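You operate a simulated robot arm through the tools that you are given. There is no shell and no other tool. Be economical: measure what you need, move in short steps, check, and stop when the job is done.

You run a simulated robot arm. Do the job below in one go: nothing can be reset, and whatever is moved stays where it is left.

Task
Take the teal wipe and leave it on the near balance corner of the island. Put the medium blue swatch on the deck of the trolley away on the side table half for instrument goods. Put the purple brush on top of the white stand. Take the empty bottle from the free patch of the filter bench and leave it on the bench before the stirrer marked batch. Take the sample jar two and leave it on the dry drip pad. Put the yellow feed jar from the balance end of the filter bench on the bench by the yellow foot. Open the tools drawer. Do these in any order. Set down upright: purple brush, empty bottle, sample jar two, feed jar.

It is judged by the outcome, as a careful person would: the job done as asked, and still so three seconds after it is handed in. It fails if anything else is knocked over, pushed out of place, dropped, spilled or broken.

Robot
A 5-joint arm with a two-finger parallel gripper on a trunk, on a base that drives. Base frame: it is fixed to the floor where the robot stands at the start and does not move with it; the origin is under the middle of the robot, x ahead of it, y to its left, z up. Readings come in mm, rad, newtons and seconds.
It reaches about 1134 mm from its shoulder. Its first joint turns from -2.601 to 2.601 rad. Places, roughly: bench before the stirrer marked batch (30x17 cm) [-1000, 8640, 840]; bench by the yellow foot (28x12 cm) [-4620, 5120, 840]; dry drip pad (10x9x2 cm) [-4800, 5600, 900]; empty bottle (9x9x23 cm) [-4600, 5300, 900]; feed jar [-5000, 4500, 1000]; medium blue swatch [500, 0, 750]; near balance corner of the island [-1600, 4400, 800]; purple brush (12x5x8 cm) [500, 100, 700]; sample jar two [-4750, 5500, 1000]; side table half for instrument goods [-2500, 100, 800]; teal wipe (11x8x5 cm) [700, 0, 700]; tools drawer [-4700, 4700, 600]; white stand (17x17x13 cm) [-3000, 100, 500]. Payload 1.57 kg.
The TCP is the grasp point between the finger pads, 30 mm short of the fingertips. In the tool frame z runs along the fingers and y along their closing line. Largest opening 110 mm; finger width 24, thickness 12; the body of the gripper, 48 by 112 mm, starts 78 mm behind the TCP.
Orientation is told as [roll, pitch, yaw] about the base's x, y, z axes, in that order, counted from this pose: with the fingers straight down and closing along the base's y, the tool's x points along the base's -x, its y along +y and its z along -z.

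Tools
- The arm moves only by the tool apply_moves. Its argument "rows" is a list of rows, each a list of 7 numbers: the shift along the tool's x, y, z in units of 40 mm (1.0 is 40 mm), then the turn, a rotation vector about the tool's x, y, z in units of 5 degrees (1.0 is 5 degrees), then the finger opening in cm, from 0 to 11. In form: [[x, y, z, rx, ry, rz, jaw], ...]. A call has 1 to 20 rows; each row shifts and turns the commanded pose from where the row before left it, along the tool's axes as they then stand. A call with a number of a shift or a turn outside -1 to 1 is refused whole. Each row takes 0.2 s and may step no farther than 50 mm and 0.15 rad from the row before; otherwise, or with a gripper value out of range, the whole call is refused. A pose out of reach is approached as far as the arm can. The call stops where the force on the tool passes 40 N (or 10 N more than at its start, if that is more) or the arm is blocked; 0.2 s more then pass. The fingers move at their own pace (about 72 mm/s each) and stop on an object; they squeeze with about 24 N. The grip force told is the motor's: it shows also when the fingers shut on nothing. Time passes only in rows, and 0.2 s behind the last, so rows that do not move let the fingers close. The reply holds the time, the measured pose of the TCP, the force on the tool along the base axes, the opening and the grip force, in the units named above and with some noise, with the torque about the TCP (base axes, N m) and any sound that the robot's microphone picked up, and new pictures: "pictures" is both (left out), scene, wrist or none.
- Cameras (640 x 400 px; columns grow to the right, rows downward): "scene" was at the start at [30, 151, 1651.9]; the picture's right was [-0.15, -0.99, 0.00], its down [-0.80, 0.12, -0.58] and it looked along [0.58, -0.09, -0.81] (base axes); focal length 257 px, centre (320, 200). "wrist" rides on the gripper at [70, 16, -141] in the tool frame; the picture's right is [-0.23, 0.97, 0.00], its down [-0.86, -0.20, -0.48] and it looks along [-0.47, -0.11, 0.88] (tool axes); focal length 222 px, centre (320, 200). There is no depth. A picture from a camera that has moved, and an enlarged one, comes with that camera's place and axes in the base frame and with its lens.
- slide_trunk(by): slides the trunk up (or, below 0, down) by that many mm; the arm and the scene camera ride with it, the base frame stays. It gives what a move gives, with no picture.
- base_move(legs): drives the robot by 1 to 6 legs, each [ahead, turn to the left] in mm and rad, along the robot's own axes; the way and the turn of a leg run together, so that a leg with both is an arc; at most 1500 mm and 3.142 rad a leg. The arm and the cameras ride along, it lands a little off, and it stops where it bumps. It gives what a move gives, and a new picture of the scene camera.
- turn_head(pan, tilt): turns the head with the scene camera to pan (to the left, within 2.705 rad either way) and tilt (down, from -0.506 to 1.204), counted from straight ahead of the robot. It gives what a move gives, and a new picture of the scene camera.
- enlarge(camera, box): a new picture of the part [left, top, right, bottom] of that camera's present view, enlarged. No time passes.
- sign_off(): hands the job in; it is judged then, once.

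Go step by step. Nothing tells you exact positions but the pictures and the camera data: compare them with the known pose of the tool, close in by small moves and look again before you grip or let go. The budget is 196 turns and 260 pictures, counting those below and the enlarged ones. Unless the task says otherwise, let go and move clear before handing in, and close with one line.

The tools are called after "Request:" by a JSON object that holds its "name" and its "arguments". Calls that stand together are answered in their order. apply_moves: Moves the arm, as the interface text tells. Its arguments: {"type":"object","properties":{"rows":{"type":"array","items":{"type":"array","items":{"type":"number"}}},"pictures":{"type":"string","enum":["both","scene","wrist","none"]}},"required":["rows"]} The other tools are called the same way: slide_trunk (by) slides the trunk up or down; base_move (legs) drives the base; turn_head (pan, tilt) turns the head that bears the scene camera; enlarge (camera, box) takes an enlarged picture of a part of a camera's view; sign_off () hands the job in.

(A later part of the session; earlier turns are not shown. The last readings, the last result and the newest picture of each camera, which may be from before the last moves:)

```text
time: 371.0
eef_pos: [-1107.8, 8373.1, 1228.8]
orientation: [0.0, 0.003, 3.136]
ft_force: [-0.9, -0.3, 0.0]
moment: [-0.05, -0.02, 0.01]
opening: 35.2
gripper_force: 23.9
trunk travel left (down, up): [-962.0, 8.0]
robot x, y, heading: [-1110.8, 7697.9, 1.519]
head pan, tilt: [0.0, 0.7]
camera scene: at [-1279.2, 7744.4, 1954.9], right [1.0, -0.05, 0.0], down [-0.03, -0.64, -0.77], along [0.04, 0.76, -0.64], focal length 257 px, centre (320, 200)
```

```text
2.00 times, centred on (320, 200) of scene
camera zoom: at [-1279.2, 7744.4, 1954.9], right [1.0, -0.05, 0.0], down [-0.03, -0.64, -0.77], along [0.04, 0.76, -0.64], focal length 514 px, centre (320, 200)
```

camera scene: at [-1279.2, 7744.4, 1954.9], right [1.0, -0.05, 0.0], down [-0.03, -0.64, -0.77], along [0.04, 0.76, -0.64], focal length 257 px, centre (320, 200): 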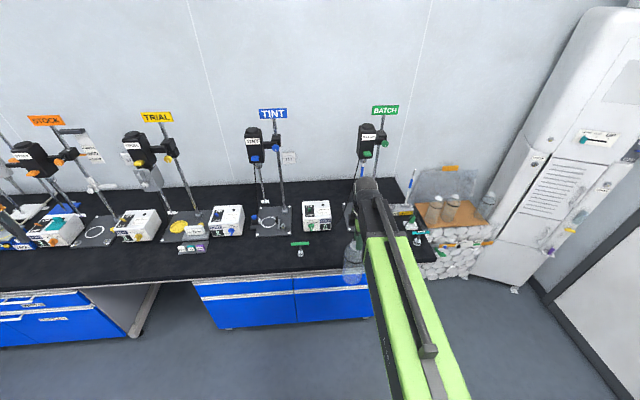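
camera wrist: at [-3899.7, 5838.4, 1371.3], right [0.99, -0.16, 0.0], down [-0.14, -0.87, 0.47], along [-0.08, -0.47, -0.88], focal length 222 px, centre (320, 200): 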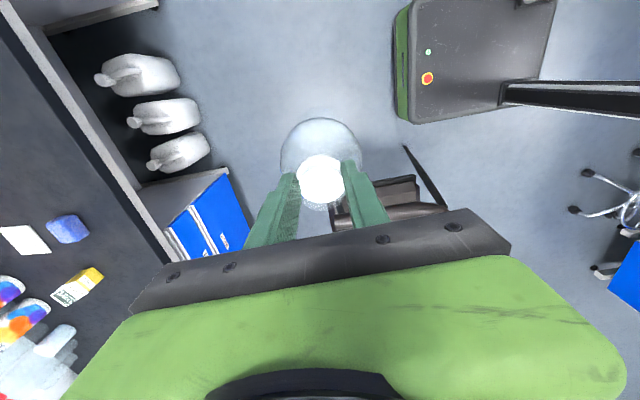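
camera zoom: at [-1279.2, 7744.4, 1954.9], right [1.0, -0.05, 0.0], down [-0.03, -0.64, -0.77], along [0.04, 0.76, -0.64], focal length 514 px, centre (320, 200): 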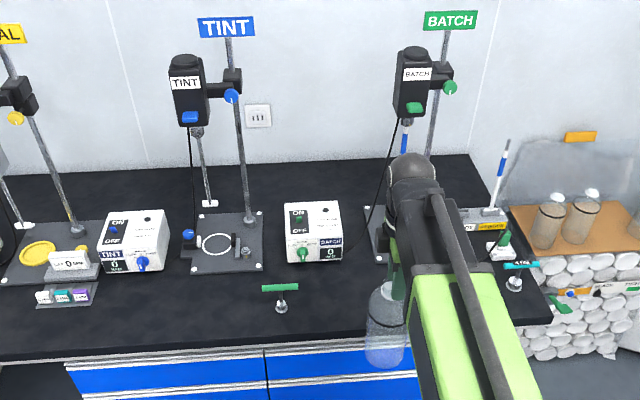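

Zone in front of the BATCH stirrer is clear. I'll move in to about (−1005, 8612) and check.

Request:
{"name": "base_move", "arguments": {"legs": [[130, 0]]}}

Request:
{"name": "apply_moves", "arguments": {"rows": [[0.8, -0.7, 0, 0, 0, 0, 0], [0.8, -0.7, 0, 0, 0, 0, 0], [0.8, -0.7, 0, 0, 0, 0, 0], [0, -0.6, 0, 0, 0, 0, 0]], "pictures": "both"}}

Request:
{"name": "enlarge", "arguments": {"camera": "scene", "box": [260, 120, 500, 320]}}

```text
time: 372.3
eef_pos: [-1100.0, 8504.5, 1228.4]
orientation: [0.003, 0.006, 3.138]
ft_force: [0.5, 0.6, -0.9]
moment: [-0.04, -0.02, 0.02]
opening: 35.1
gripper_force: 23.7
trunk travel left (down, up): [-962.0, 8.0]
robot x, y, heading: [-1107.3, 7824.9, 1.519]
head pan, tilt: [0.0, 0.7]
camera scene: at [-1270.8, 7877.9, 1954.9], right [1.0, -0.05, 0.0], down [-0.03, -0.64, -0.76], along [0.04, 0.76, -0.65], focal length 257 px, centre (320, 200)
```

scene: 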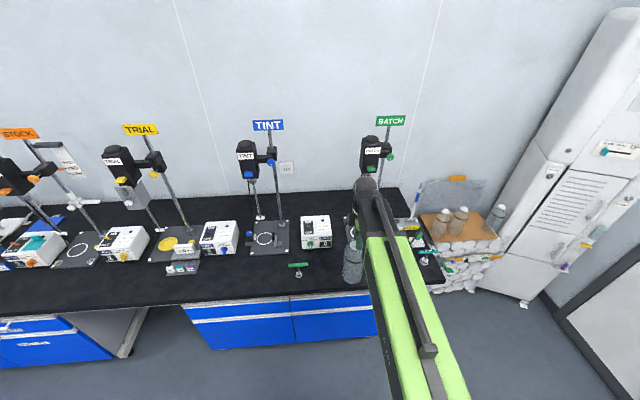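

```text
time: 373.3
eef_pos: [-1000.6, 8611.0, 1228.8]
orientation: [0.0, 0.005, 3.136]
ft_force: [-0.6, -0.6, -0.8]
moment: [-0.01, -0.06, -0.02]
opening: 35.2
gripper_force: 24.0
trunk travel left (down, up): [-962.0, 8.0]
robot x, y, heading: [-1106.2, 7826.9, 1.519]
head pan, tilt: [0.0, 0.7]
camera scene: at [-1271.8, 7874.5, 1954.9], right [1.0, -0.05, 0.0], down [-0.03, -0.64, -0.76], along [0.04, 0.76, -0.64], focal length 257 px, centre (320, 200)
camera wrist: at [-932.8, 8593.6, 1371.2], right [-0.23, -0.97, 0.0], down [-0.86, 0.2, 0.47], along [-0.46, 0.11, -0.88], focal length 222 px, centre (320, 200)
```

scene: 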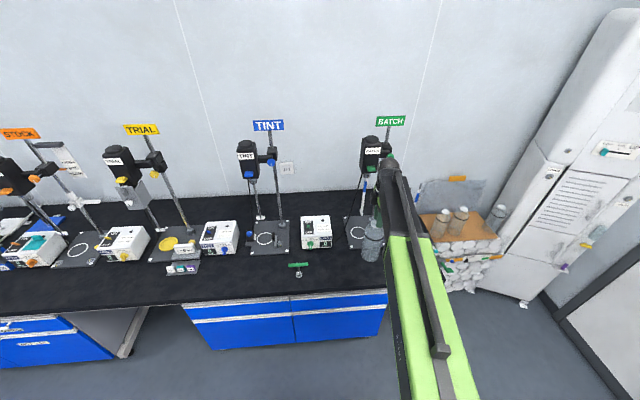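
wrist: 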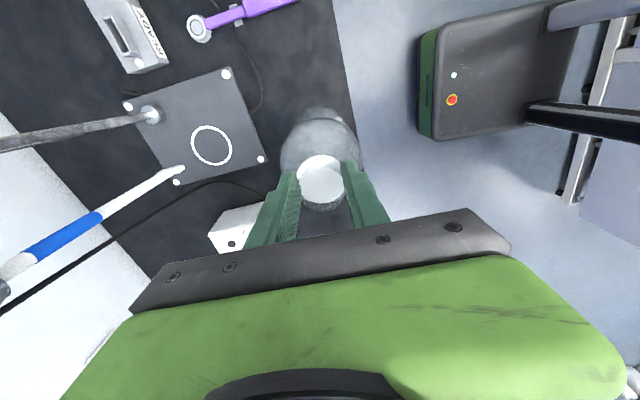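

```text
2.00 times, centred on (380, 220) of scene
camera zoom: at [-1271.8, 7874.5, 1954.9], right [1.0, -0.05, 0.0], down [-0.03, -0.64, -0.76], along [0.04, 0.76, -0.64], focal length 514 px, centre (200, 160)
```

zoom: 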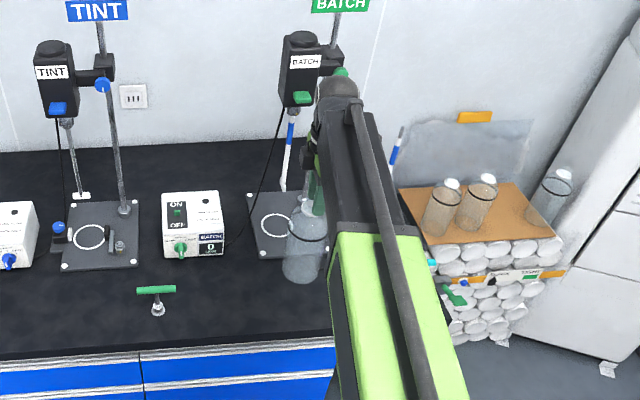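

Bottle is over clear bench, between edge and stirrer plate. Lower to contact.

Request:
{"name": "slide_trunk", "arguments": {"by": -134}}

Request:
{"name": "slide_trunk", "arguments": {"by": -4}}

Request:
{"name": "slide_trunk", "arguments": {"by": -3}}

```text
time: 374.9
eef_pos: [-1000.4, 8608.2, 1095.4]
orientation: [0.001, 0.005, 3.136]
ft_force: [-0.7, -0.4, -0.9]
moment: [-0.03, 0.0, 0.0]
opening: 35.3
gripper_force: 24.0
trunk travel left (down, up): [-828.0, 142.0]
robot x, y, heading: [-1104.5, 7824.0, 1.52]
head pan, tilt: [0.0, 0.7]
```

```text
time: 375.5
eef_pos: [-999.2, 8609.9, 1092.5]
orientation: [0.0, 0.005, 3.136]
ft_force: [0.4, 0.1, -0.8]
moment: [0.02, 0.0, 0.02]
opening: 35.2
gripper_force: 24.0
trunk travel left (down, up): [-824.0, 146.0]
robot x, y, heading: [-1104.3, 7826.3, 1.525]
head pan, tilt: [0.0, 0.7]
```

```text
time: 376.0
eef_pos: [-1000.3, 8609.5, 1088.1]
orientation: [0.001, 0.006, 3.136]
ft_force: [0.0, 0.9, 8.5]
moment: [0.15, -0.02, -0.02]
opening: 35.4
gripper_force: 23.8
trunk travel left (down, up): [-821.0, 149.0]
robot x, y, heading: [-1108.2, 7827.1, 1.522]
head pan, tilt: [0.0, 0.7]
```

Contact. Release gently and lift clear.

Request:
{"name": "apply_moves", "arguments": {"rows": [[0, 0, 0, 0, 0, 0, 4], [0, 0, 0, 0, 0, 0, 5], [0, 0, 0, 0, 0, 0, 6.5], [0, 0, 0, 0, 0, 0, 7]], "pictures": "none"}}

Request:
{"name": "slide_trunk", "arguments": {"by": 140}}

Request:
{"name": "base_move", "arguments": {"legs": [[-130, 0]]}}

Request:
{"name": "enlarge", "arguments": {"camera": "scene", "box": [260, 150, 460, 300]}}

```text
time: 377.0
eef_pos: [-1000.4, 8610.0, 1088.0]
orientation: [-0.001, 0.005, 3.137]
ft_force: [0.2, -0.4, -0.2]
moment: [0.0, -0.03, 0.01]
opening: 69.8
gripper_force: 0.1
trunk travel left (down, up): [-821.0, 149.0]
robot x, y, heading: [-1103.8, 7825.0, 1.52]
head pan, tilt: [0.0, 0.7]
```

```text
time: 378.6
eef_pos: [-1000.8, 8609.9, 1227.8]
orientation: [0.0, 0.004, 3.136]
ft_force: [0.6, 0.2, 0.4]
moment: [0.01, 0.0, -0.01]
opening: 69.8
gripper_force: 0.0
trunk travel left (down, up): [-961.0, 9.0]
robot x, y, heading: [-1109.7, 7826.8, 1.52]
head pan, tilt: [0.0, 0.7]
```

```text
time: 379.9
eef_pos: [-1006.6, 8476.5, 1230.1]
orientation: [-0.003, 0.007, 3.138]
ft_force: [-0.4, -0.9, 0.3]
moment: [0.07, 0.02, -0.04]
opening: 70.0
gripper_force: 0.1
trunk travel left (down, up): [-961.0, 9.0]
robot x, y, heading: [-1111.6, 7691.9, 1.524]
head pan, tilt: [0.0, 0.7]
camera scene: at [-1277.6, 7739.3, 1954.1], right [1.0, -0.05, 0.0], down [-0.03, -0.64, -0.77], along [0.04, 0.77, -0.64], focal length 257 px, centre (320, 200)
```

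scene: 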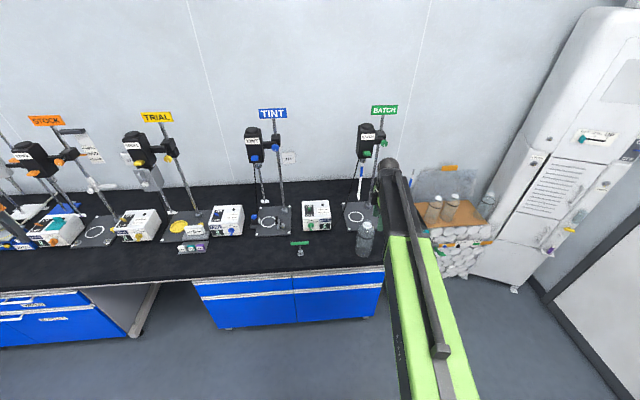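

```text
2.67 times, centred on (360, 225) of scene
camera zoom: at [-1277.6, 7739.3, 1954.1], right [1.0, -0.05, 0.0], down [-0.03, -0.64, -0.77], along [0.04, 0.77, -0.64], focal length 686 px, centre (213, 133)
```

zoom: 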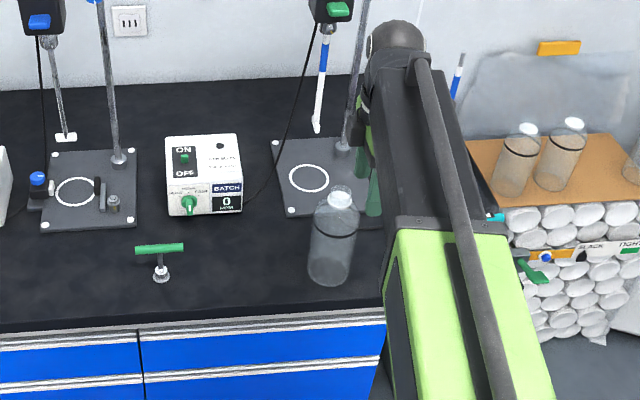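

Empty bottle stands upright before the BATCH stirrer. Now back to the filter bench station for jar two.

Request:
{"name": "base_move", "arguments": {"legs": [[0, 1.617], [1450, 0], [150, 0], [0, 1.3], [1000, 0], [944, 0]]}}

```text
time: 404.8
eef_pos: [-3541.4, 4993.9, 1227.9]
orientation: [0.0, 0.005, -0.235]
ft_force: [0.3, -0.2, -0.7]
moment: [0.05, 0.02, 0.0]
opening: 69.9
gripper_force: 0.1
trunk travel left (down, up): [-961.0, 9.0]
robot x, y, heading: [-3256.3, 5731.7, -1.854]
head pan, tilt: [0.0, 0.7]
camera scene: at [-3105.0, 5647.0, 1954.0], right [-0.96, 0.28, 0.0], down [0.18, 0.62, -0.76], along [-0.21, -0.73, -0.64], focal length 257 px, centre (320, 200)
```

scene: 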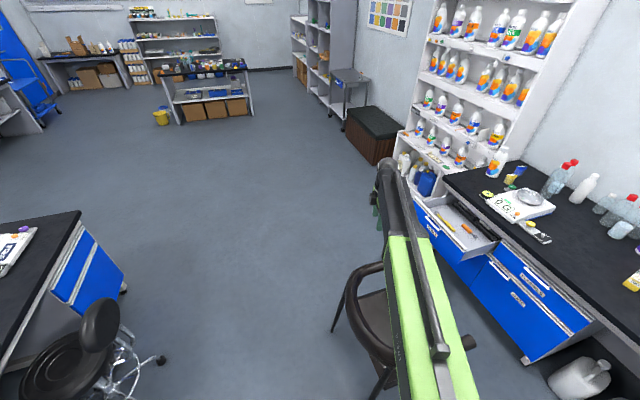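

Request:
{"name": "apply_moves", "arguments": {"rows": [[0, 1, 0, 0, 0, 0, 7], [0, 1, 0, 0, 0, 0, 7], [0, 1, 0, 0, 0, 0, 7], [0, 1, 0, 0, 0, 0, 7]], "pictures": "none"}}

Request:
{"name": "base_move", "arguments": {"legs": [[0, -1.407], [690, 0], [0, 0.12]]}}

Request:
{"name": "enlarge", "arguments": {"camera": "scene", "box": [160, 150, 480, 350]}}

```text
time: 405.8
eef_pos: [-3505.9, 5150.3, 1228.1]
orientation: [-0.001, 0.005, -0.237]
ft_force: [-0.1, 0.7, 0.5]
moment: [-0.03, -0.03, 0.0]
opening: 70.0
gripper_force: 0.0
trunk travel left (down, up): [-961.0, 9.0]
robot x, y, heading: [-3256.7, 5732.2, -1.851]
head pan, tilt: [0.0, 0.7]
```

```text
time: 413.7
eef_pos: [-4564.9, 5942.0, 1228.4]
orientation: [0.001, 0.004, -1.566]
ft_force: [0.5, -0.1, 0.4]
moment: [-0.03, 0.01, 0.01]
opening: 70.1
gripper_force: 0.0
trunk travel left (down, up): [-961.0, 9.0]
robot x, y, heading: [-3937.3, 5846.9, 3.087]
head pan, tilt: [0.0, 0.7]
camera scene: at [-3983.5, 5680.1, 1954.1], right [0.05, 1.0, 0.0], down [0.64, -0.03, -0.77], along [-0.76, 0.04, -0.64], focal length 257 px, centre (320, 200)
```

scene: 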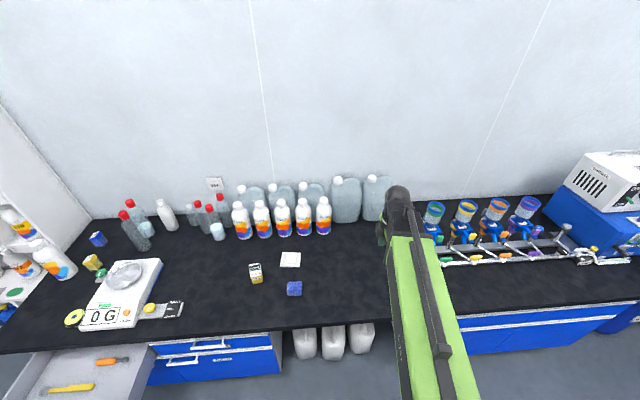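

```text
2.00 times, centred on (320, 250) of scene
camera zoom: at [-3983.5, 5680.1, 1954.1], right [0.05, 1.0, 0.0], down [0.64, -0.03, -0.77], along [-0.76, 0.04, -0.64], focal length 514 px, centre (320, 100)
```

zoom: 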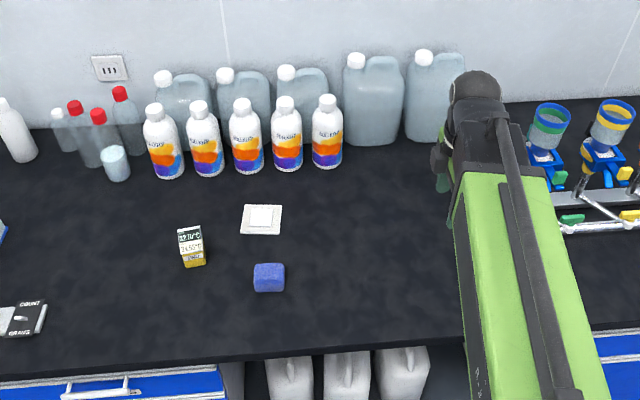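

Jar two at about (−4718, 5408), pad at (−4800, 5571). Move above the jar and lower to look.

Request:
{"name": "apply_moves", "arguments": {"rows": [[-0.954, -0.277, 0, 0, 0, 0, 8], [-0.954, -0.277, 0, 0, 0, 0, 8], [-0.954, -0.277, 0, 0, 0, 0, 8], [-0.954, -0.277, 0, 0, 0, 0, 8], [-0.954, -0.277, 0, 0, 0, 0, 8], [-0.954, -0.277, 0, 0, 0, 0, 8], [-0.954, -0.277, 0, 0, 0, 0, 8], [-0.954, -0.277, 0, 0, 0, 0, 8], [-0.954, -0.277, 0, 0, 0, 0, 8], [-0.954, -0.277, 0, 0, 0, 0, 8], [-0.954, -0.277, 0, 0, 0, 0, 8], [-0.954, -0.277, 0, 0, 0, 0, 8], [-0.954, -0.277, 0, 0, 0, 0, 8], [-0.954, -0.277, 0, 0, 0, 0, 8]], "pictures": "none"}}

Request:
{"name": "slide_trunk", "arguments": {"by": -210}}

Request:
{"name": "apply_moves", "arguments": {"rows": [[0, 0, 0, 0, 0, 0, 8]], "pictures": "wrist"}}

```text
time: 416.7
eef_pos: [-4715.9, 5403.5, 1226.9]
orientation: [0.001, 0.005, -1.566]
ft_force: [0.4, 0.1, -0.2]
moment: [0.02, 0.02, 0.01]
opening: 80.0
gripper_force: 0.1
trunk travel left (down, up): [-961.0, 9.0]
robot x, y, heading: [-3941.8, 5849.7, 3.091]
head pan, tilt: [0.0, 0.7]
```

```text
time: 418.9
eef_pos: [-4715.7, 5405.0, 1017.6]
orientation: [-0.002, 0.006, -1.565]
ft_force: [0.2, -0.6, 0.3]
moment: [-0.02, 0.01, 0.02]
opening: 80.1
gripper_force: 0.1
trunk travel left (down, up): [-751.0, 219.0]
robot x, y, heading: [-3940.2, 5848.6, 3.094]
head pan, tilt: [0.0, 0.7]
```

```text
time: 419.3
eef_pos: [-4714.7, 5404.7, 1018.4]
orientation: [-0.001, 0.004, -1.563]
ft_force: [0.1, 0.4, 0.0]
moment: [-0.01, 0.01, 0.03]
opening: 80.1
gripper_force: 0.0
trunk travel left (down, up): [-751.0, 219.0]
robot x, y, heading: [-3940.5, 5848.0, 3.099]
head pan, tilt: [0.0, 0.7]
camera wrist: at [-4700.7, 5474.2, 1160.3], right [0.98, -0.22, 0.0], down [-0.19, -0.86, 0.47], along [-0.11, -0.46, -0.88], focal length 222 px, centre (320, 200)
```

wrist: 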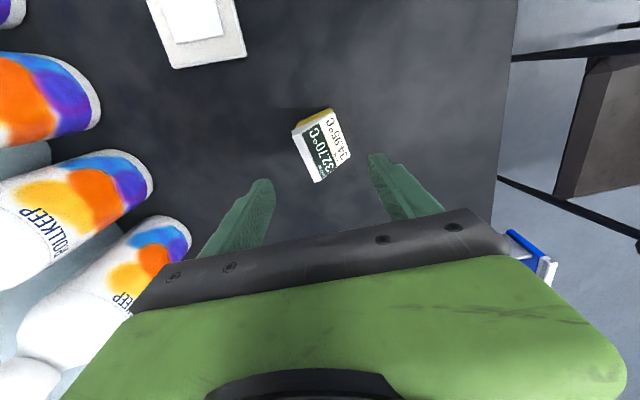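

Jar two is rotated about 15°. Turn the jaws to match and lower further.

Request:
{"name": "apply_moves", "arguments": {"rows": [[0, 0, 0, 0, 0, -1, 8], [0, 0, 0, 0, 0, -1, 8], [0, 0, 0, 0, 0, -1, 8], [0, 0, 0, 0, 0, 0, 8]], "pictures": "none"}}

Request:
{"name": "slide_trunk", "arguments": {"by": -75}}

Request:
{"name": "apply_moves", "arguments": {"rows": [[0, 0, 0, 0, 0, 0, 8]], "pictures": "wrist"}}

Request:
{"name": "enlarge", "arguments": {"camera": "scene", "box": [200, 200, 360, 320]}}

```text
time: 420.3
eef_pos: [-4716.3, 5404.8, 1017.4]
orientation: [0.002, 0.002, -1.302]
ft_force: [-0.1, -0.5, 0.2]
moment: [0.01, -0.02, 0.0]
opening: 80.3
gripper_force: 0.0
trunk travel left (down, up): [-751.0, 219.0]
robot x, y, heading: [-3936.7, 5850.9, 3.087]
head pan, tilt: [0.0, 0.7]
```

```text
time: 421.4
eef_pos: [-4715.7, 5406.2, 942.4]
orientation: [0.002, 0.004, -1.301]
ft_force: [-0.3, -0.3, 0.2]
moment: [0.01, 0.03, -0.01]
opening: 80.1
gripper_force: 0.0
trunk travel left (down, up): [-676.0, 294.0]
robot x, y, heading: [-3939.8, 5844.4, 3.09]
head pan, tilt: [0.0, 0.7]
```

```text
time: 421.9
eef_pos: [-4716.3, 5403.3, 942.8]
orientation: [0.001, 0.004, -1.302]
ft_force: [-0.3, 0.5, -1.0]
moment: [0.02, -0.02, -0.02]
opening: 79.7
gripper_force: 0.0
trunk travel left (down, up): [-676.0, 294.0]
robot x, y, heading: [-3936.0, 5847.7, 3.095]
head pan, tilt: [0.0, 0.7]
camera wrist: at [-4719.4, 5475.7, 1085.3], right [1.0, 0.04, 0.0], down [0.03, -0.88, 0.47], along [0.02, -0.47, -0.88], focal length 222 px, centre (320, 200)
```

wrist: 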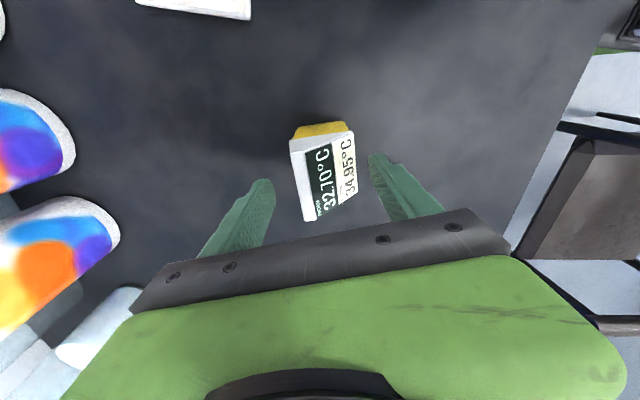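

```text
3.33 times, centred on (280, 260) of scene
camera zoom: at [-3984.8, 5680.2, 1669.1], right [0.05, 1.0, 0.0], down [0.64, -0.03, -0.77], along [-0.76, 0.04, -0.64], focal length 858 px, centre (453, 0)
```

zoom: 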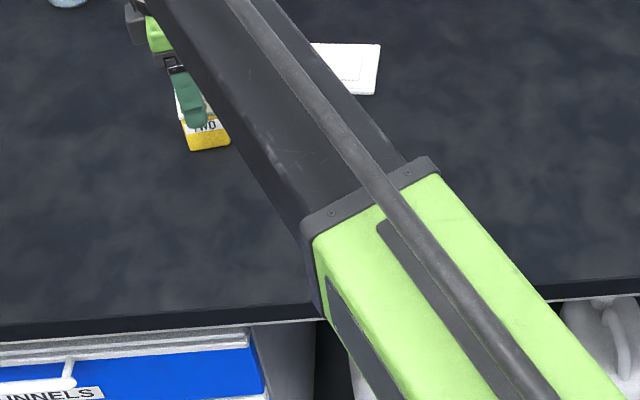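

Aligned and centred. Lower 50 mm and close.

Request:
{"name": "slide_trunk", "arguments": {"by": -40}}

Request:
{"name": "slide_trunk", "arguments": {"by": -10}}

Request:
{"name": "apply_moves", "arguments": {"rows": [[0, 0.1, 0, 0, 0, 0, 7], [0, 0, 0, 0, 0, 0, 0], [0, 0, 0, 0, 0, 0, 0], [0, 0, 0, 0, 0, 0, 0]], "pictures": "wrist"}}

```text
time: 422.7
eef_pos: [-4715.7, 5405.3, 904.0]
orientation: [0.002, 0.005, -1.302]
ft_force: [-0.5, -0.3, -0.1]
moment: [-0.01, -0.03, -0.01]
opening: 80.0
gripper_force: 0.0
trunk travel left (down, up): [-636.0, 334.0]
robot x, y, heading: [-3937.7, 5847.4, 3.09]
head pan, tilt: [0.0, 0.7]
```

```text
time: 423.3
eef_pos: [-4715.8, 5406.2, 894.2]
orientation: [0.001, 0.003, -1.302]
ft_force: [-0.1, -0.3, 0.3]
moment: [0.01, -0.03, 0.02]
opening: 80.1
gripper_force: 0.0
trunk travel left (down, up): [-626.0, 344.0]
robot x, y, heading: [-3938.3, 5845.5, 3.093]
head pan, tilt: [0.0, 0.7]
```

```text
time: 424.3
eef_pos: [-4710.8, 5405.8, 893.1]
orientation: [0.003, 0.005, -1.302]
ft_force: [0.5, 0.0, 1.8]
moment: [0.07, 0.16, -0.02]
opening: 50.1
gripper_force: 23.9
trunk travel left (down, up): [-626.0, 344.0]
robot x, y, heading: [-3937.9, 5845.7, 3.09]
head pan, tilt: [0.0, 0.7]
camera wrist: at [-4715.2, 5477.0, 1035.5], right [1.0, 0.04, 0.0], down [0.03, -0.88, 0.47], along [0.02, -0.47, -0.88], focal length 222 px, centre (320, 200)
```

wrist: 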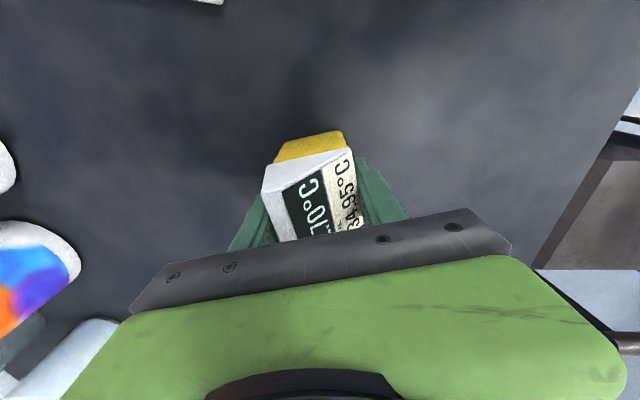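

Jar held. Lift, carry to above the pad, and look.

Request:
{"name": "slide_trunk", "arguments": {"by": 70}}

Request:
{"name": "apply_moves", "arguments": {"rows": [[0.914, -0.21, 0, 0, 0, 0, 0], [0.914, -0.21, 0, 0, 0, 0, 0], [0.914, -0.21, 0, 0, 0, 0, 0], [0.914, -0.21, 0, 0, 0, 0, 0], [0.914, -0.21, 0, 0, 0, 0, 0]], "pictures": "both"}}

Request:
{"name": "enlarge", "arguments": {"camera": "scene", "box": [200, 160, 360, 280]}}

```text
time: 425.3
eef_pos: [-4712.4, 5405.9, 963.0]
orientation: [0.002, 0.003, -1.301]
ft_force: [1.1, 0.0, -2.6]
moment: [-0.02, 0.0, 0.04]
opening: 49.8
gripper_force: 24.0
trunk travel left (down, up): [-696.0, 274.0]
robot x, y, heading: [-3937.9, 5844.5, 3.09]
head pan, tilt: [0.0, 0.7]
```

```text
time: 426.5
eef_pos: [-4801.8, 5573.4, 963.5]
orientation: [0.002, 0.001, -1.304]
ft_force: [0.5, -1.0, -4.1]
moment: [-0.01, 0.0, -0.01]
opening: 49.8
gripper_force: 24.0
trunk travel left (down, up): [-696.0, 274.0]
robot x, y, heading: [-3937.9, 5849.2, 3.092]
head pan, tilt: [0.0, 0.7]
camera scene: at [-3985.4, 5680.3, 1689.0], right [0.05, 1.0, 0.0], down [0.64, -0.03, -0.76], along [-0.76, 0.04, -0.64], focal length 257 px, centre (320, 200)
camera wrist: at [-4805.7, 5644.2, 1104.9], right [1.0, 0.04, 0.0], down [0.03, -0.88, 0.47], along [0.02, -0.47, -0.88], focal length 222 px, centre (320, 200)
```

scene: 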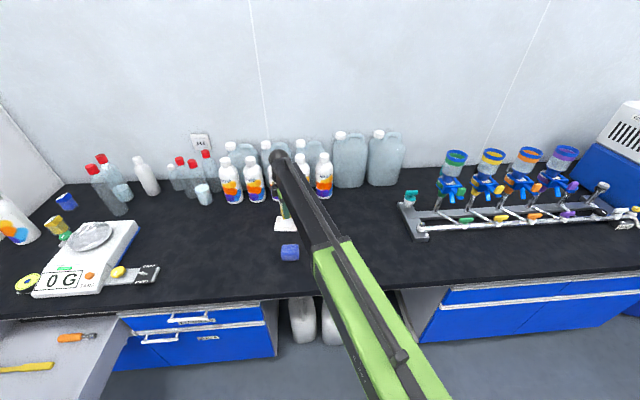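
wrist: 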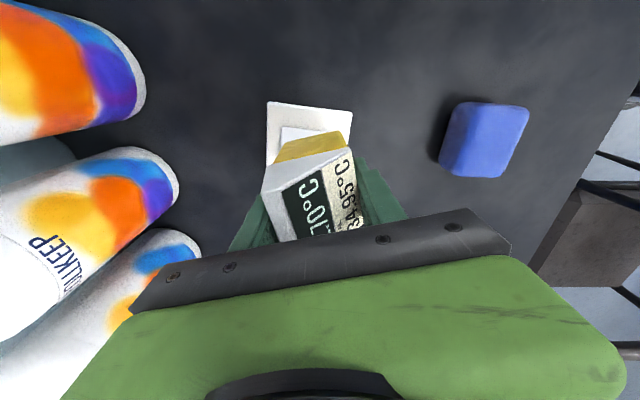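

```text
3.33 times, centred on (280, 220) of scene
camera zoom: at [-3985.4, 5680.3, 1689.0], right [0.05, 1.0, 0.0], down [0.64, -0.03, -0.76], along [-0.76, 0.04, -0.64], focal length 858 px, centre (453, 133)
```

zoom: 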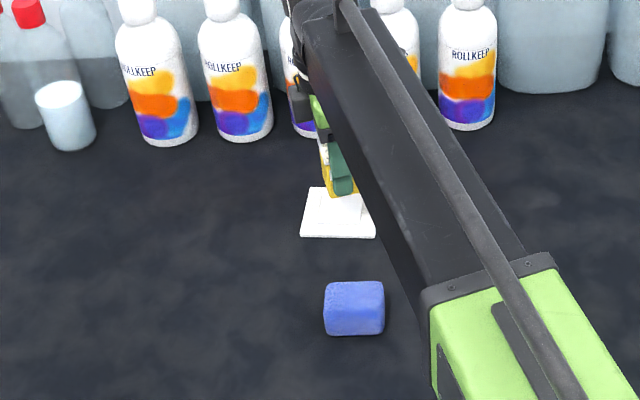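

Jar is centred over the pad. Lower to contact.

Request:
{"name": "slide_trunk", "arguments": {"by": -44}}

Request:
{"name": "slide_trunk", "arguments": {"by": -4}}

Request:
{"name": "slide_trunk", "arguments": {"by": -3}}

Request:
{"name": "slide_trunk", "arguments": {"by": -3}}

```text
time: 427.4
eef_pos: [-4802.0, 5572.5, 918.2]
orientation: [0.0, 0.002, -1.303]
ft_force: [0.1, 1.1, -2.5]
moment: [-0.03, 0.0, 0.0]
opening: 50.0
gripper_force: 24.1
trunk travel left (down, up): [-652.0, 318.0]
robot x, y, heading: [-3938.5, 5850.3, 3.091]
head pan, tilt: [0.0, 0.7]
```

```text
time: 427.9
eef_pos: [-4801.6, 5572.4, 915.2]
orientation: [0.001, 0.003, -1.302]
ft_force: [-0.2, -0.2, -3.1]
moment: [-0.01, -0.01, 0.0]
opening: 50.0
gripper_force: 24.3
trunk travel left (down, up): [-648.0, 322.0]
robot x, y, heading: [-3942.2, 5846.8, 3.09]
head pan, tilt: [0.0, 0.7]
```

```text
time: 428.5
eef_pos: [-4802.2, 5574.1, 911.6]
orientation: [0.002, 0.004, -1.301]
ft_force: [1.3, -1.0, -2.6]
moment: [-0.03, 0.0, 0.02]
opening: 49.7
gripper_force: 24.0
trunk travel left (down, up): [-645.0, 325.0]
robot x, y, heading: [-3934.2, 5847.2, 3.094]
head pan, tilt: [0.0, 0.7]
```

```text
time: 429.0
eef_pos: [-4801.7, 5571.8, 909.3]
orientation: [0.002, 0.002, -1.302]
ft_force: [1.2, 0.0, -3.1]
moment: [-0.07, 0.02, -0.01]
opening: 49.7
gripper_force: 24.1
trunk travel left (down, up): [-642.0, 328.0]
robot x, y, heading: [-3936.3, 5846.7, 3.084]
head pan, tilt: [0.0, 0.7]
```

Request:
{"name": "slide_trunk", "arguments": {"by": -2.5}}

Request:
{"name": "slide_trunk", "arguments": {"by": -2.5}}

```text
time: 429.5
eef_pos: [-4802.8, 5573.1, 907.0]
orientation: [0.004, 0.002, -1.302]
ft_force: [0.0, 0.0, -4.1]
moment: [-0.02, 0.02, 0.03]
opening: 50.0
gripper_force: 23.9
trunk travel left (down, up): [-640.0, 330.0]
robot x, y, heading: [-3940.8, 5848.1, 3.087]
head pan, tilt: [0.0, 0.7]
```

```text
time: 430.0
eef_pos: [-4801.2, 5571.8, 904.7]
orientation: [-0.002, 0.003, -1.303]
ft_force: [-7.4, -2.7, 20.9]
moment: [-0.06, 0.43, -0.01]
opening: 49.7
gripper_force: 23.9
trunk travel left (down, up): [-637.0, 333.0]
robot x, y, heading: [-3939.4, 5848.3, 3.091]
head pan, tilt: [0.0, 0.7]
```

Contact. Ease, release, lift, and check.

Request:
{"name": "slide_trunk", "arguments": {"by": 1}}

Request:
{"name": "apply_moves", "arguments": {"rows": [[0, 0, 0, 0, 0, 0, 5.6], [0, 0, 0, 0, 0, 0, 6.3], [0, 0, 0, 0, 0, 0, 7], [0, 0, 0, 0, 0, 0, 7.5]], "pictures": "none"}}

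Request:
{"name": "slide_trunk", "arguments": {"by": 280}}

Request:
{"name": "apply_moves", "arguments": {"rows": [[0, 0, 0, 0, 0, 0, 8]], "pictures": "wrist"}}

```text
time: 430.5
eef_pos: [-4800.8, 5573.7, 906.1]
orientation: [0.002, 0.004, -1.302]
ft_force: [-4.0, 0.2, 11.6]
moment: [-0.04, 0.24, -0.02]
opening: 50.1
gripper_force: 23.8
trunk travel left (down, up): [-638.0, 332.0]
robot x, y, heading: [-3941.3, 5850.5, 3.089]
head pan, tilt: [0.0, 0.7]
```

```text
time: 431.5
eef_pos: [-4801.2, 5573.5, 905.3]
orientation: [0.002, 0.005, -1.302]
ft_force: [-0.1, 0.1, 0.5]
moment: [-0.05, -0.01, -0.03]
opening: 75.1
gripper_force: 0.0
trunk travel left (down, up): [-638.0, 332.0]
robot x, y, heading: [-3937.9, 5848.3, 3.09]
head pan, tilt: [0.0, 0.7]
```

```text
time: 434.4
eef_pos: [-4801.5, 5573.6, 1185.6]
orientation: [0.002, 0.004, -1.301]
ft_force: [-0.2, -0.2, 0.1]
moment: [0.02, 0.0, 0.0]
opening: 74.9
gripper_force: 0.1
trunk travel left (down, up): [-918.0, 52.0]
robot x, y, heading: [-3942.9, 5845.7, 3.091]
head pan, tilt: [0.0, 0.7]
```

```text
time: 434.8
eef_pos: [-4801.5, 5572.9, 1185.3]
orientation: [0.004, 0.003, -1.3]
ft_force: [-0.7, -0.4, -0.1]
moment: [-0.05, 0.01, -0.01]
opening: 80.1
gripper_force: 0.0
trunk travel left (down, up): [-918.0, 52.0]
robot x, y, heading: [-3942.1, 5848.3, 3.092]
head pan, tilt: [0.0, 0.7]
camera wrist: at [-4805.1, 5643.8, 1327.2], right [1.0, 0.04, 0.0], down [0.03, -0.88, 0.47], along [0.02, -0.47, -0.88], focal length 222 px, centre (320, 200)
```

wrist: 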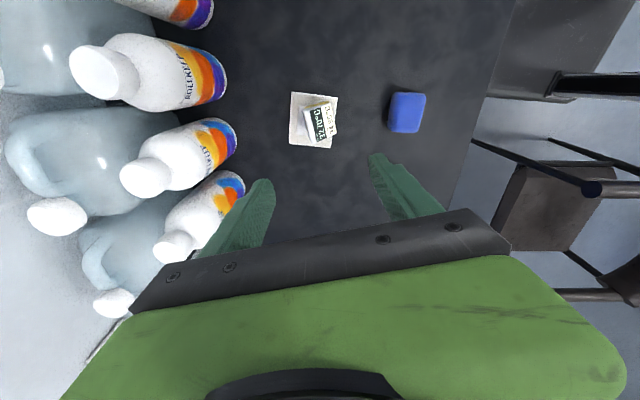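

Jar two is on the pad. Now back out, tuck the arm, and drive round the chair to a station before the open drawer for the feed jar.

Request:
{"name": "base_move", "arguments": {"legs": [[-900, 0]]}}

Request:
{"name": "apply_moves", "arguments": {"rows": [[0.735, 0.835, 0, 0, 0, 0, 8], [0.735, 0.835, 0, 0, 0, 0, 8], [0.735, 0.835, 0, 0, 0, 0, 8], [0.735, 0.835, 0, 0, 0, 0, 8], [0.735, 0.835, 0, 0, 0, 0, 8], [0.735, 0.835, 0, 0, 0, 0, 8], [0.735, 0.835, 0, 0, 0, 0, 8], [0.735, 0.835, 0, 0, 0, 0, 8], [0.735, 0.835, 0, 0, 0, 0, 8]], "pictures": "none"}}

Request:
{"name": "base_move", "arguments": {"legs": [[0, 1.62], [1290, 0], [0, -1.57], [550, 0]]}}

Request:
{"name": "turn_head", "arguments": {"pan": -0.35, "tilt": 0.6}}

```text
time: 439.5
eef_pos: [-3908.2, 5526.6, 1184.8]
orientation: [0.001, 0.004, -1.296]
ft_force: [0.1, 0.3, -0.2]
moment: [-0.01, 0.0, -0.02]
opening: 80.1
gripper_force: 0.0
trunk travel left (down, up): [-918.0, 52.0]
robot x, y, heading: [-3046.2, 5804.0, 3.099]
head pan, tilt: [0.0, 0.7]
camera scene: at [-3091.2, 5636.4, 1911.1], right [0.04, 1.0, 0.0], down [0.64, -0.03, -0.77], along [-0.76, 0.03, -0.64], focal length 257 px, centre (320, 200)
```

scene: 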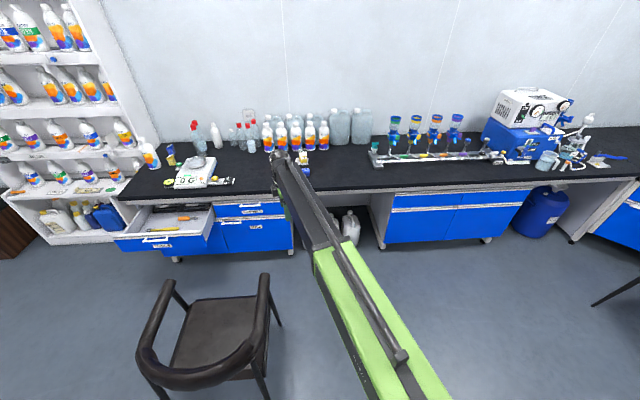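

```text
time: 441.5
eef_pos: [-3690.5, 5863.7, 1185.5]
orientation: [0.003, 0.004, -1.297]
ft_force: [-0.4, 0.2, -0.3]
moment: [0.0, 0.01, -0.03]
opening: 80.0
gripper_force: 0.0
out of reach, approached as far as the arm can: row 9
trunk travel left (down, up): [-918.0, 52.0]
robot x, y, heading: [-3047.5, 5806.1, 3.099]
head pan, tilt: [0.0, 0.7]
```

```text
time: 458.4
eef_pos: [-4273.5, 4613.4, 1184.8]
orientation: [0.002, 0.003, -1.307]
ft_force: [0.7, 0.2, 0.1]
moment: [0.04, -0.04, 0.01]
opening: 79.6
gripper_force: 0.1
trunk travel left (down, up): [-918.0, 52.0]
robot x, y, heading: [-3632.3, 4562.7, 3.095]
head pan, tilt: [0.0, 0.7]
camera scene: at [-3674.5, 4391.4, 1911.1], right [0.05, 1.0, 0.0], down [0.64, -0.03, -0.77], along [-0.76, 0.03, -0.64], focal length 257 px, centre (320, 200)
```

scene: 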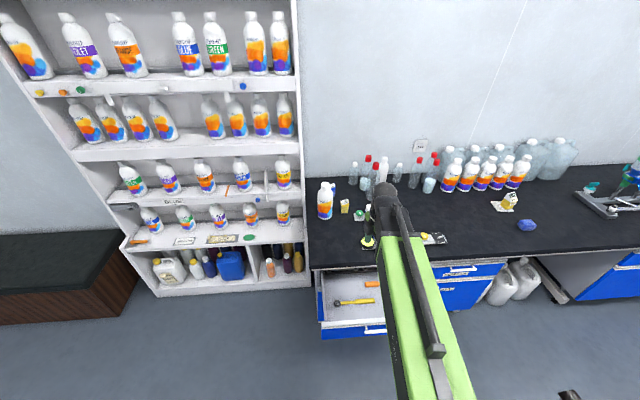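

```text
time: 459.3
eef_pos: [-4273.6, 4613.6, 1184.3]
orientation: [0.003, 0.003, -1.306]
ft_force: [0.8, -0.2, 0.4]
moment: [0.04, -0.01, -0.02]
opening: 79.9
gripper_force: 0.1
trunk travel left (down, up): [-918.0, 52.0]
robot x, y, heading: [-3633.7, 4558.3, 3.095]
head pan, tilt: [-0.351, 0.6]
camera scene: at [-3671.5, 4421.7, 1919.7], right [0.39, 0.92, 0.0], down [0.52, -0.22, -0.82], along [-0.76, 0.32, -0.57], focal length 257 px, centre (320, 200)
```

scene: 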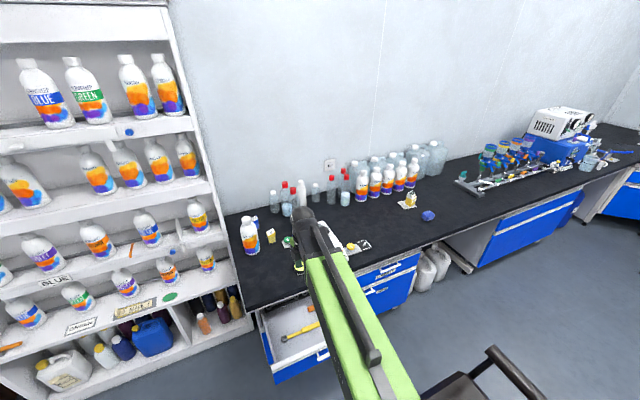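

Yellow feed jar at about (−4807, 4590). I'll come forward 300 mm (chassis is low, passes under the open drawer's height) and bring the tool above the jar.

Request:
{"name": "base_move", "arguments": {"legs": [[295, 0]]}}

Request:
{"name": "turn_head", "arguments": {"pan": 0.1, "tilt": 0.7}}

Request:
{"name": "enlarge", "arguments": {"camera": "scene", "box": [240, 150, 480, 330]}}

```text
time: 460.8
eef_pos: [-4447.2, 4622.2, 1182.1]
orientation: [0.005, 0.003, -1.306]
ft_force: [-0.4, -0.3, -0.2]
moment: [0.0, -0.07, 0.01]
opening: 80.0
gripper_force: 0.1
trunk travel left (down, up): [-918.0, 52.0]
robot x, y, heading: [-3795.7, 4567.7, 3.094]
head pan, tilt: [-0.351, 0.6]
stopped in leg 1: the robot was blocked; the commanded pose is now the measured one
camera scene: at [-3849.0, 4429.6, 1919.5], right [0.39, 0.92, 0.0], down [0.52, -0.22, -0.82], along [-0.76, 0.32, -0.57], focal length 257 px, centre (320, 200)
```

scene: 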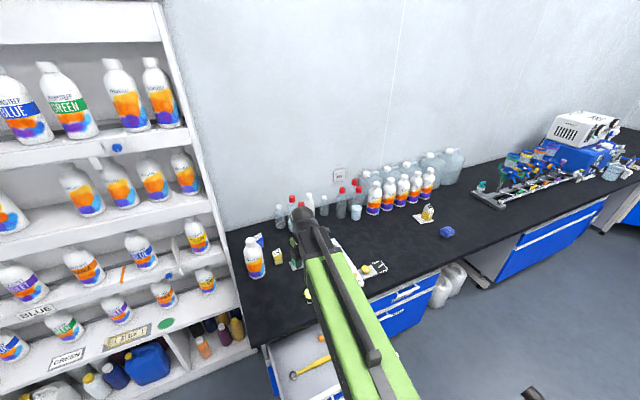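

```text
time: 461.7
eef_pos: [-4442.9, 4621.2, 1185.5]
orientation: [0.002, 0.003, -1.307]
ft_force: [0.7, 0.0, 0.7]
moment: [-0.03, 0.01, -0.01]
opening: 80.0
gripper_force: 0.1
trunk travel left (down, up): [-918.0, 52.0]
robot x, y, heading: [-3802.9, 4567.8, 3.102]
head pan, tilt: [0.099, 0.7]
camera scene: at [-3845.2, 4390.7, 1911.1], right [-0.05, 1.0, 0.0], down [0.64, 0.03, -0.77], along [-0.76, -0.04, -0.64], focal length 257 px, centre (320, 200)
```

scene: 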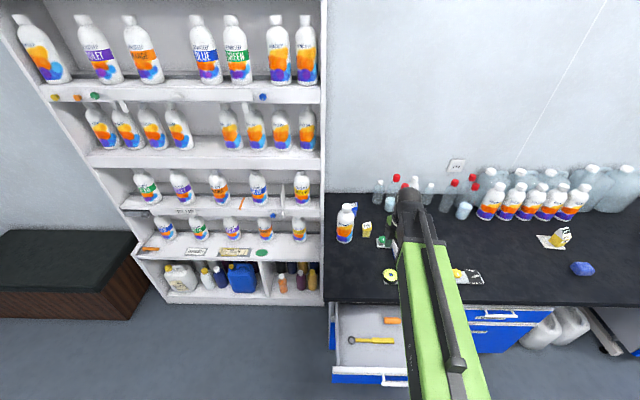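

```text
2.22 times, centred on (360, 240) of scene
camera zoom: at [-3845.2, 4390.7, 1911.1], right [-0.05, 1.0, 0.0], down [0.64, 0.03, -0.77], along [-0.76, -0.04, -0.64], focal length 572 px, centre (231, 111)
```

zoom: 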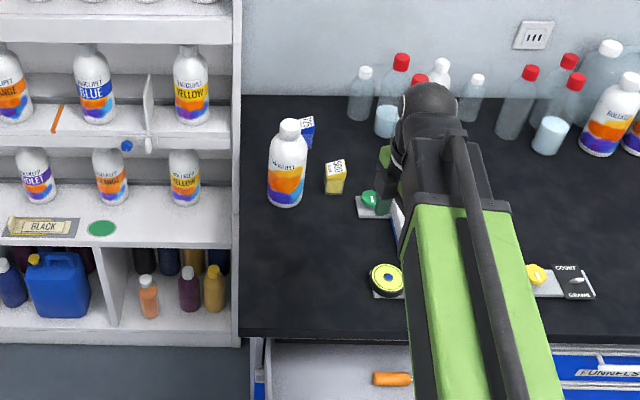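

The base was blocked. I'll look to the right and down to see what it touched before moving again.

Request:
{"name": "turn_head", "arguments": {"pan": -0.9, "tilt": 1.1}}

Request:
{"name": "turn_head", "arguments": {"pan": 0.3, "tilt": 1.15}}

```text
time: 462.9
eef_pos: [-4442.8, 4619.5, 1184.5]
orientation: [0.004, 0.006, -1.305]
ft_force: [0.0, 0.1, 0.5]
moment: [-0.01, 0.03, 0.01]
opening: 80.1
gripper_force: 0.1
trunk travel left (down, up): [-918.0, 52.0]
robot x, y, heading: [-3799.7, 4568.9, 3.094]
head pan, tilt: [-0.901, 1.1]
camera scene: at [-3797.5, 4446.4, 1881.1], right [0.81, 0.59, 0.0], down [0.52, -0.72, -0.45], along [-0.27, 0.37, -0.89], focal length 257 px, centre (320, 200)
```

scene: 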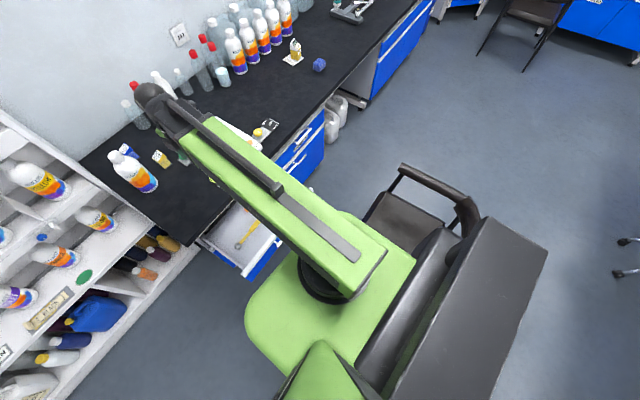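

```text
time: 464.3
eef_pos: [-4443.5, 4620.6, 1185.0]
orientation: [0.002, 0.004, -1.307]
ft_force: [0.4, 1.0, -0.1]
moment: [0.0, 0.0, 0.0]
opening: 79.9
gripper_force: 0.1
trunk travel left (down, up): [-918.0, 52.0]
robot x, y, heading: [-3800.3, 4569.8, 3.099]
head pan, tilt: [0.3, 1.15]
camera scene: at [-3818.2, 4380.3, 1877.9], right [-0.25, 0.97, 0.0], down [0.88, 0.23, -0.41], along [-0.4, -0.1, -0.91], focal length 257 px, centre (320, 200)
```

scene: 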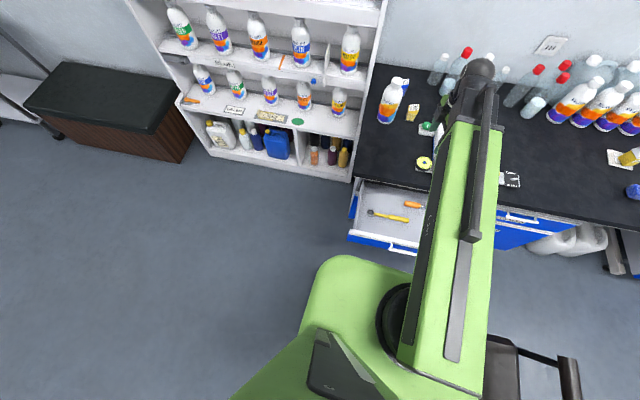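

The robot's right flank most likely brushed the chair's armrest; nothing appears displaced. I'll back straight away and re-approach further from the chair.

Request:
{"name": "base_move", "arguments": {"legs": [[-330, 0]]}}

Request:
{"name": "turn_head", "arguments": {"pan": -0.8, "tilt": 0.9}}

```text
time: 466.5
eef_pos: [-4111.4, 4605.0, 1186.5]
orientation: [0.001, 0.006, -1.306]
ft_force: [-0.1, -0.5, -0.1]
moment: [-0.03, 0.05, 0.01]
opening: 80.0
gripper_force: 0.2
trunk travel left (down, up): [-918.0, 52.0]
robot x, y, heading: [-3468.7, 4555.4, 3.095]
head pan, tilt: [0.3, 1.15]
camera scene: at [-3485.3, 4365.2, 1877.9], right [-0.25, 0.97, 0.0], down [0.88, 0.23, -0.41], along [-0.4, -0.1, -0.91], focal length 257 px, centre (320, 200)
```

scene: 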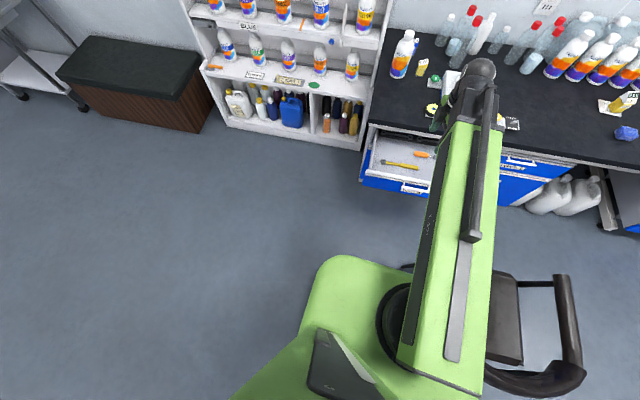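

```text
time: 467.8
eef_pos: [-4111.5, 4606.2, 1185.4]
orientation: [0.001, 0.004, -1.306]
ft_force: [0.5, -1.1, -0.8]
moment: [-0.01, -0.01, 0.02]
opening: 80.1
gripper_force: 0.0
trunk travel left (down, up): [-918.0, 52.0]
robot x, y, heading: [-3466.2, 4549.8, 3.097]
head pan, tilt: [-0.799, 0.901]
camera scene: at [-3479.6, 4436.7, 1894.9], right [0.75, 0.66, 0.0], down [0.52, -0.59, -0.62], along [-0.41, 0.46, -0.78], focal length 257 px, centre (320, 200)
```

scene: 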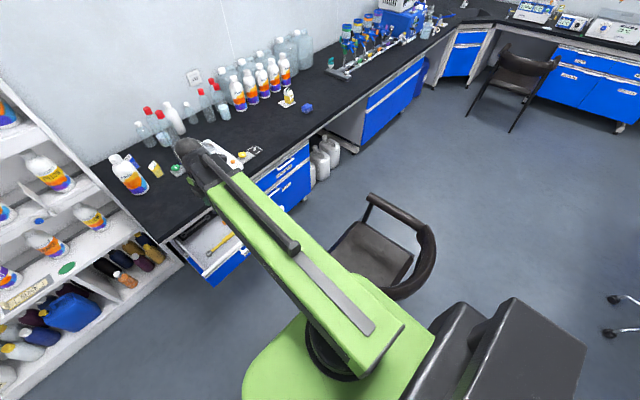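

Chair and drawer look unchanged. The bookcase front is well back (x≈−4870), so I'll approach from the drawer's left side: base about (−4045, 4155).

Request:
{"name": "base_move", "arguments": {"legs": [[0, 0.715], [640, 0], [0, -0.67], [75, 0]]}}

Request:
{"name": "turn_head", "arguments": {"pan": -0.4, "tilt": 0.8}}

```text
time: 470.2
eef_pos: [-3989.0, 4169.0, 1185.7]
orientation: [-0.001, 0.003, -0.587]
ft_force: [0.4, 0.4, 0.4]
moment: [-0.03, 0.04, 0.0]
opening: 80.2
gripper_force: 0.0
trunk travel left (down, up): [-918.0, 52.0]
robot x, y, heading: [-3456.7, 4536.6, -2.503]
head pan, tilt: [-0.799, 0.901]
stopped in leg 1: the robot was blocked; the commanded pose is now the measured one
camera scene: at [-3393.7, 4442.2, 1895.0], right [0.16, 0.99, 0.0], down [0.77, -0.13, -0.62], along [-0.61, 0.1, -0.78], focal length 257 px, centre (320, 200)
```

scene: 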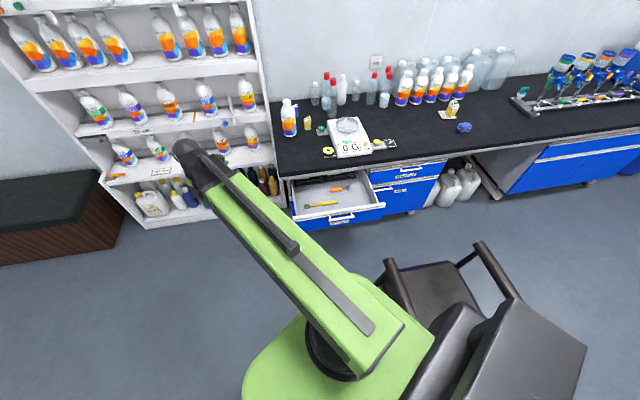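

```text
time: 471.1
eef_pos: [-3990.4, 4167.9, 1185.9]
orientation: [0.001, 0.003, -0.585]
ft_force: [0.0, 0.4, -0.1]
moment: [0.0, 0.04, -0.01]
opening: 80.0
gripper_force: 0.0
trunk travel left (down, up): [-918.0, 52.0]
robot x, y, heading: [-3459.9, 4537.9, -2.501]
head pan, tilt: [-0.4, 0.799]
camera scene: at [-3398.3, 4408.0, 1902.8], right [-0.24, 0.97, 0.0], down [0.7, 0.17, -0.7], along [-0.68, -0.16, -0.72], focal length 257 px, centre (320, 200)
```

scene: 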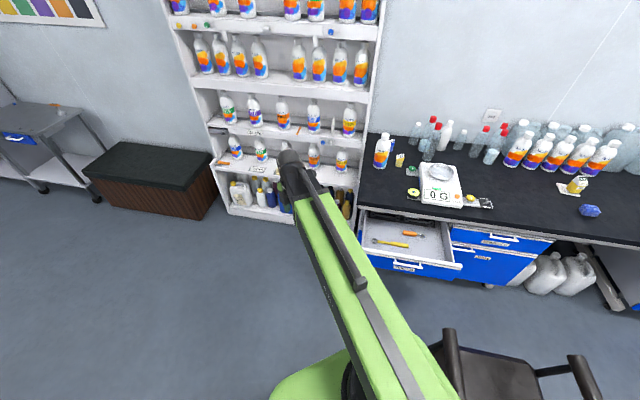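

The rear corner met the chair back during the turn; the chair still measures in place. Driving forward leads away from it, so I continue on that heading.

Request:
{"name": "base_move", "arguments": {"legs": [[630, 0], [0, -0.64], [80, 0]]}}

```text
time: 476.9
eef_pos: [-4692.8, 4198.3, 1183.5]
orientation: [0.003, 0.004, -1.237]
ft_force: [-0.3, 0.6, 0.1]
moment: [0.02, -0.05, 0.0]
opening: 80.1
gripper_force: 0.0
trunk travel left (down, up): [-918.0, 52.0]
robot x, y, heading: [-4047.4, 4181.4, 3.14]
head pan, tilt: [-0.4, 0.799]
camera scene: at [-4075.6, 4044.4, 1902.9], right [0.39, 0.92, 0.0], down [0.66, -0.28, -0.7], along [-0.64, 0.27, -0.72], focal length 257 px, centre (320, 200)
```

scene: 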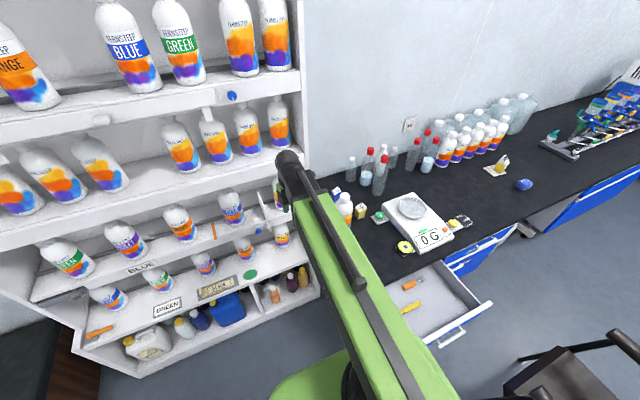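

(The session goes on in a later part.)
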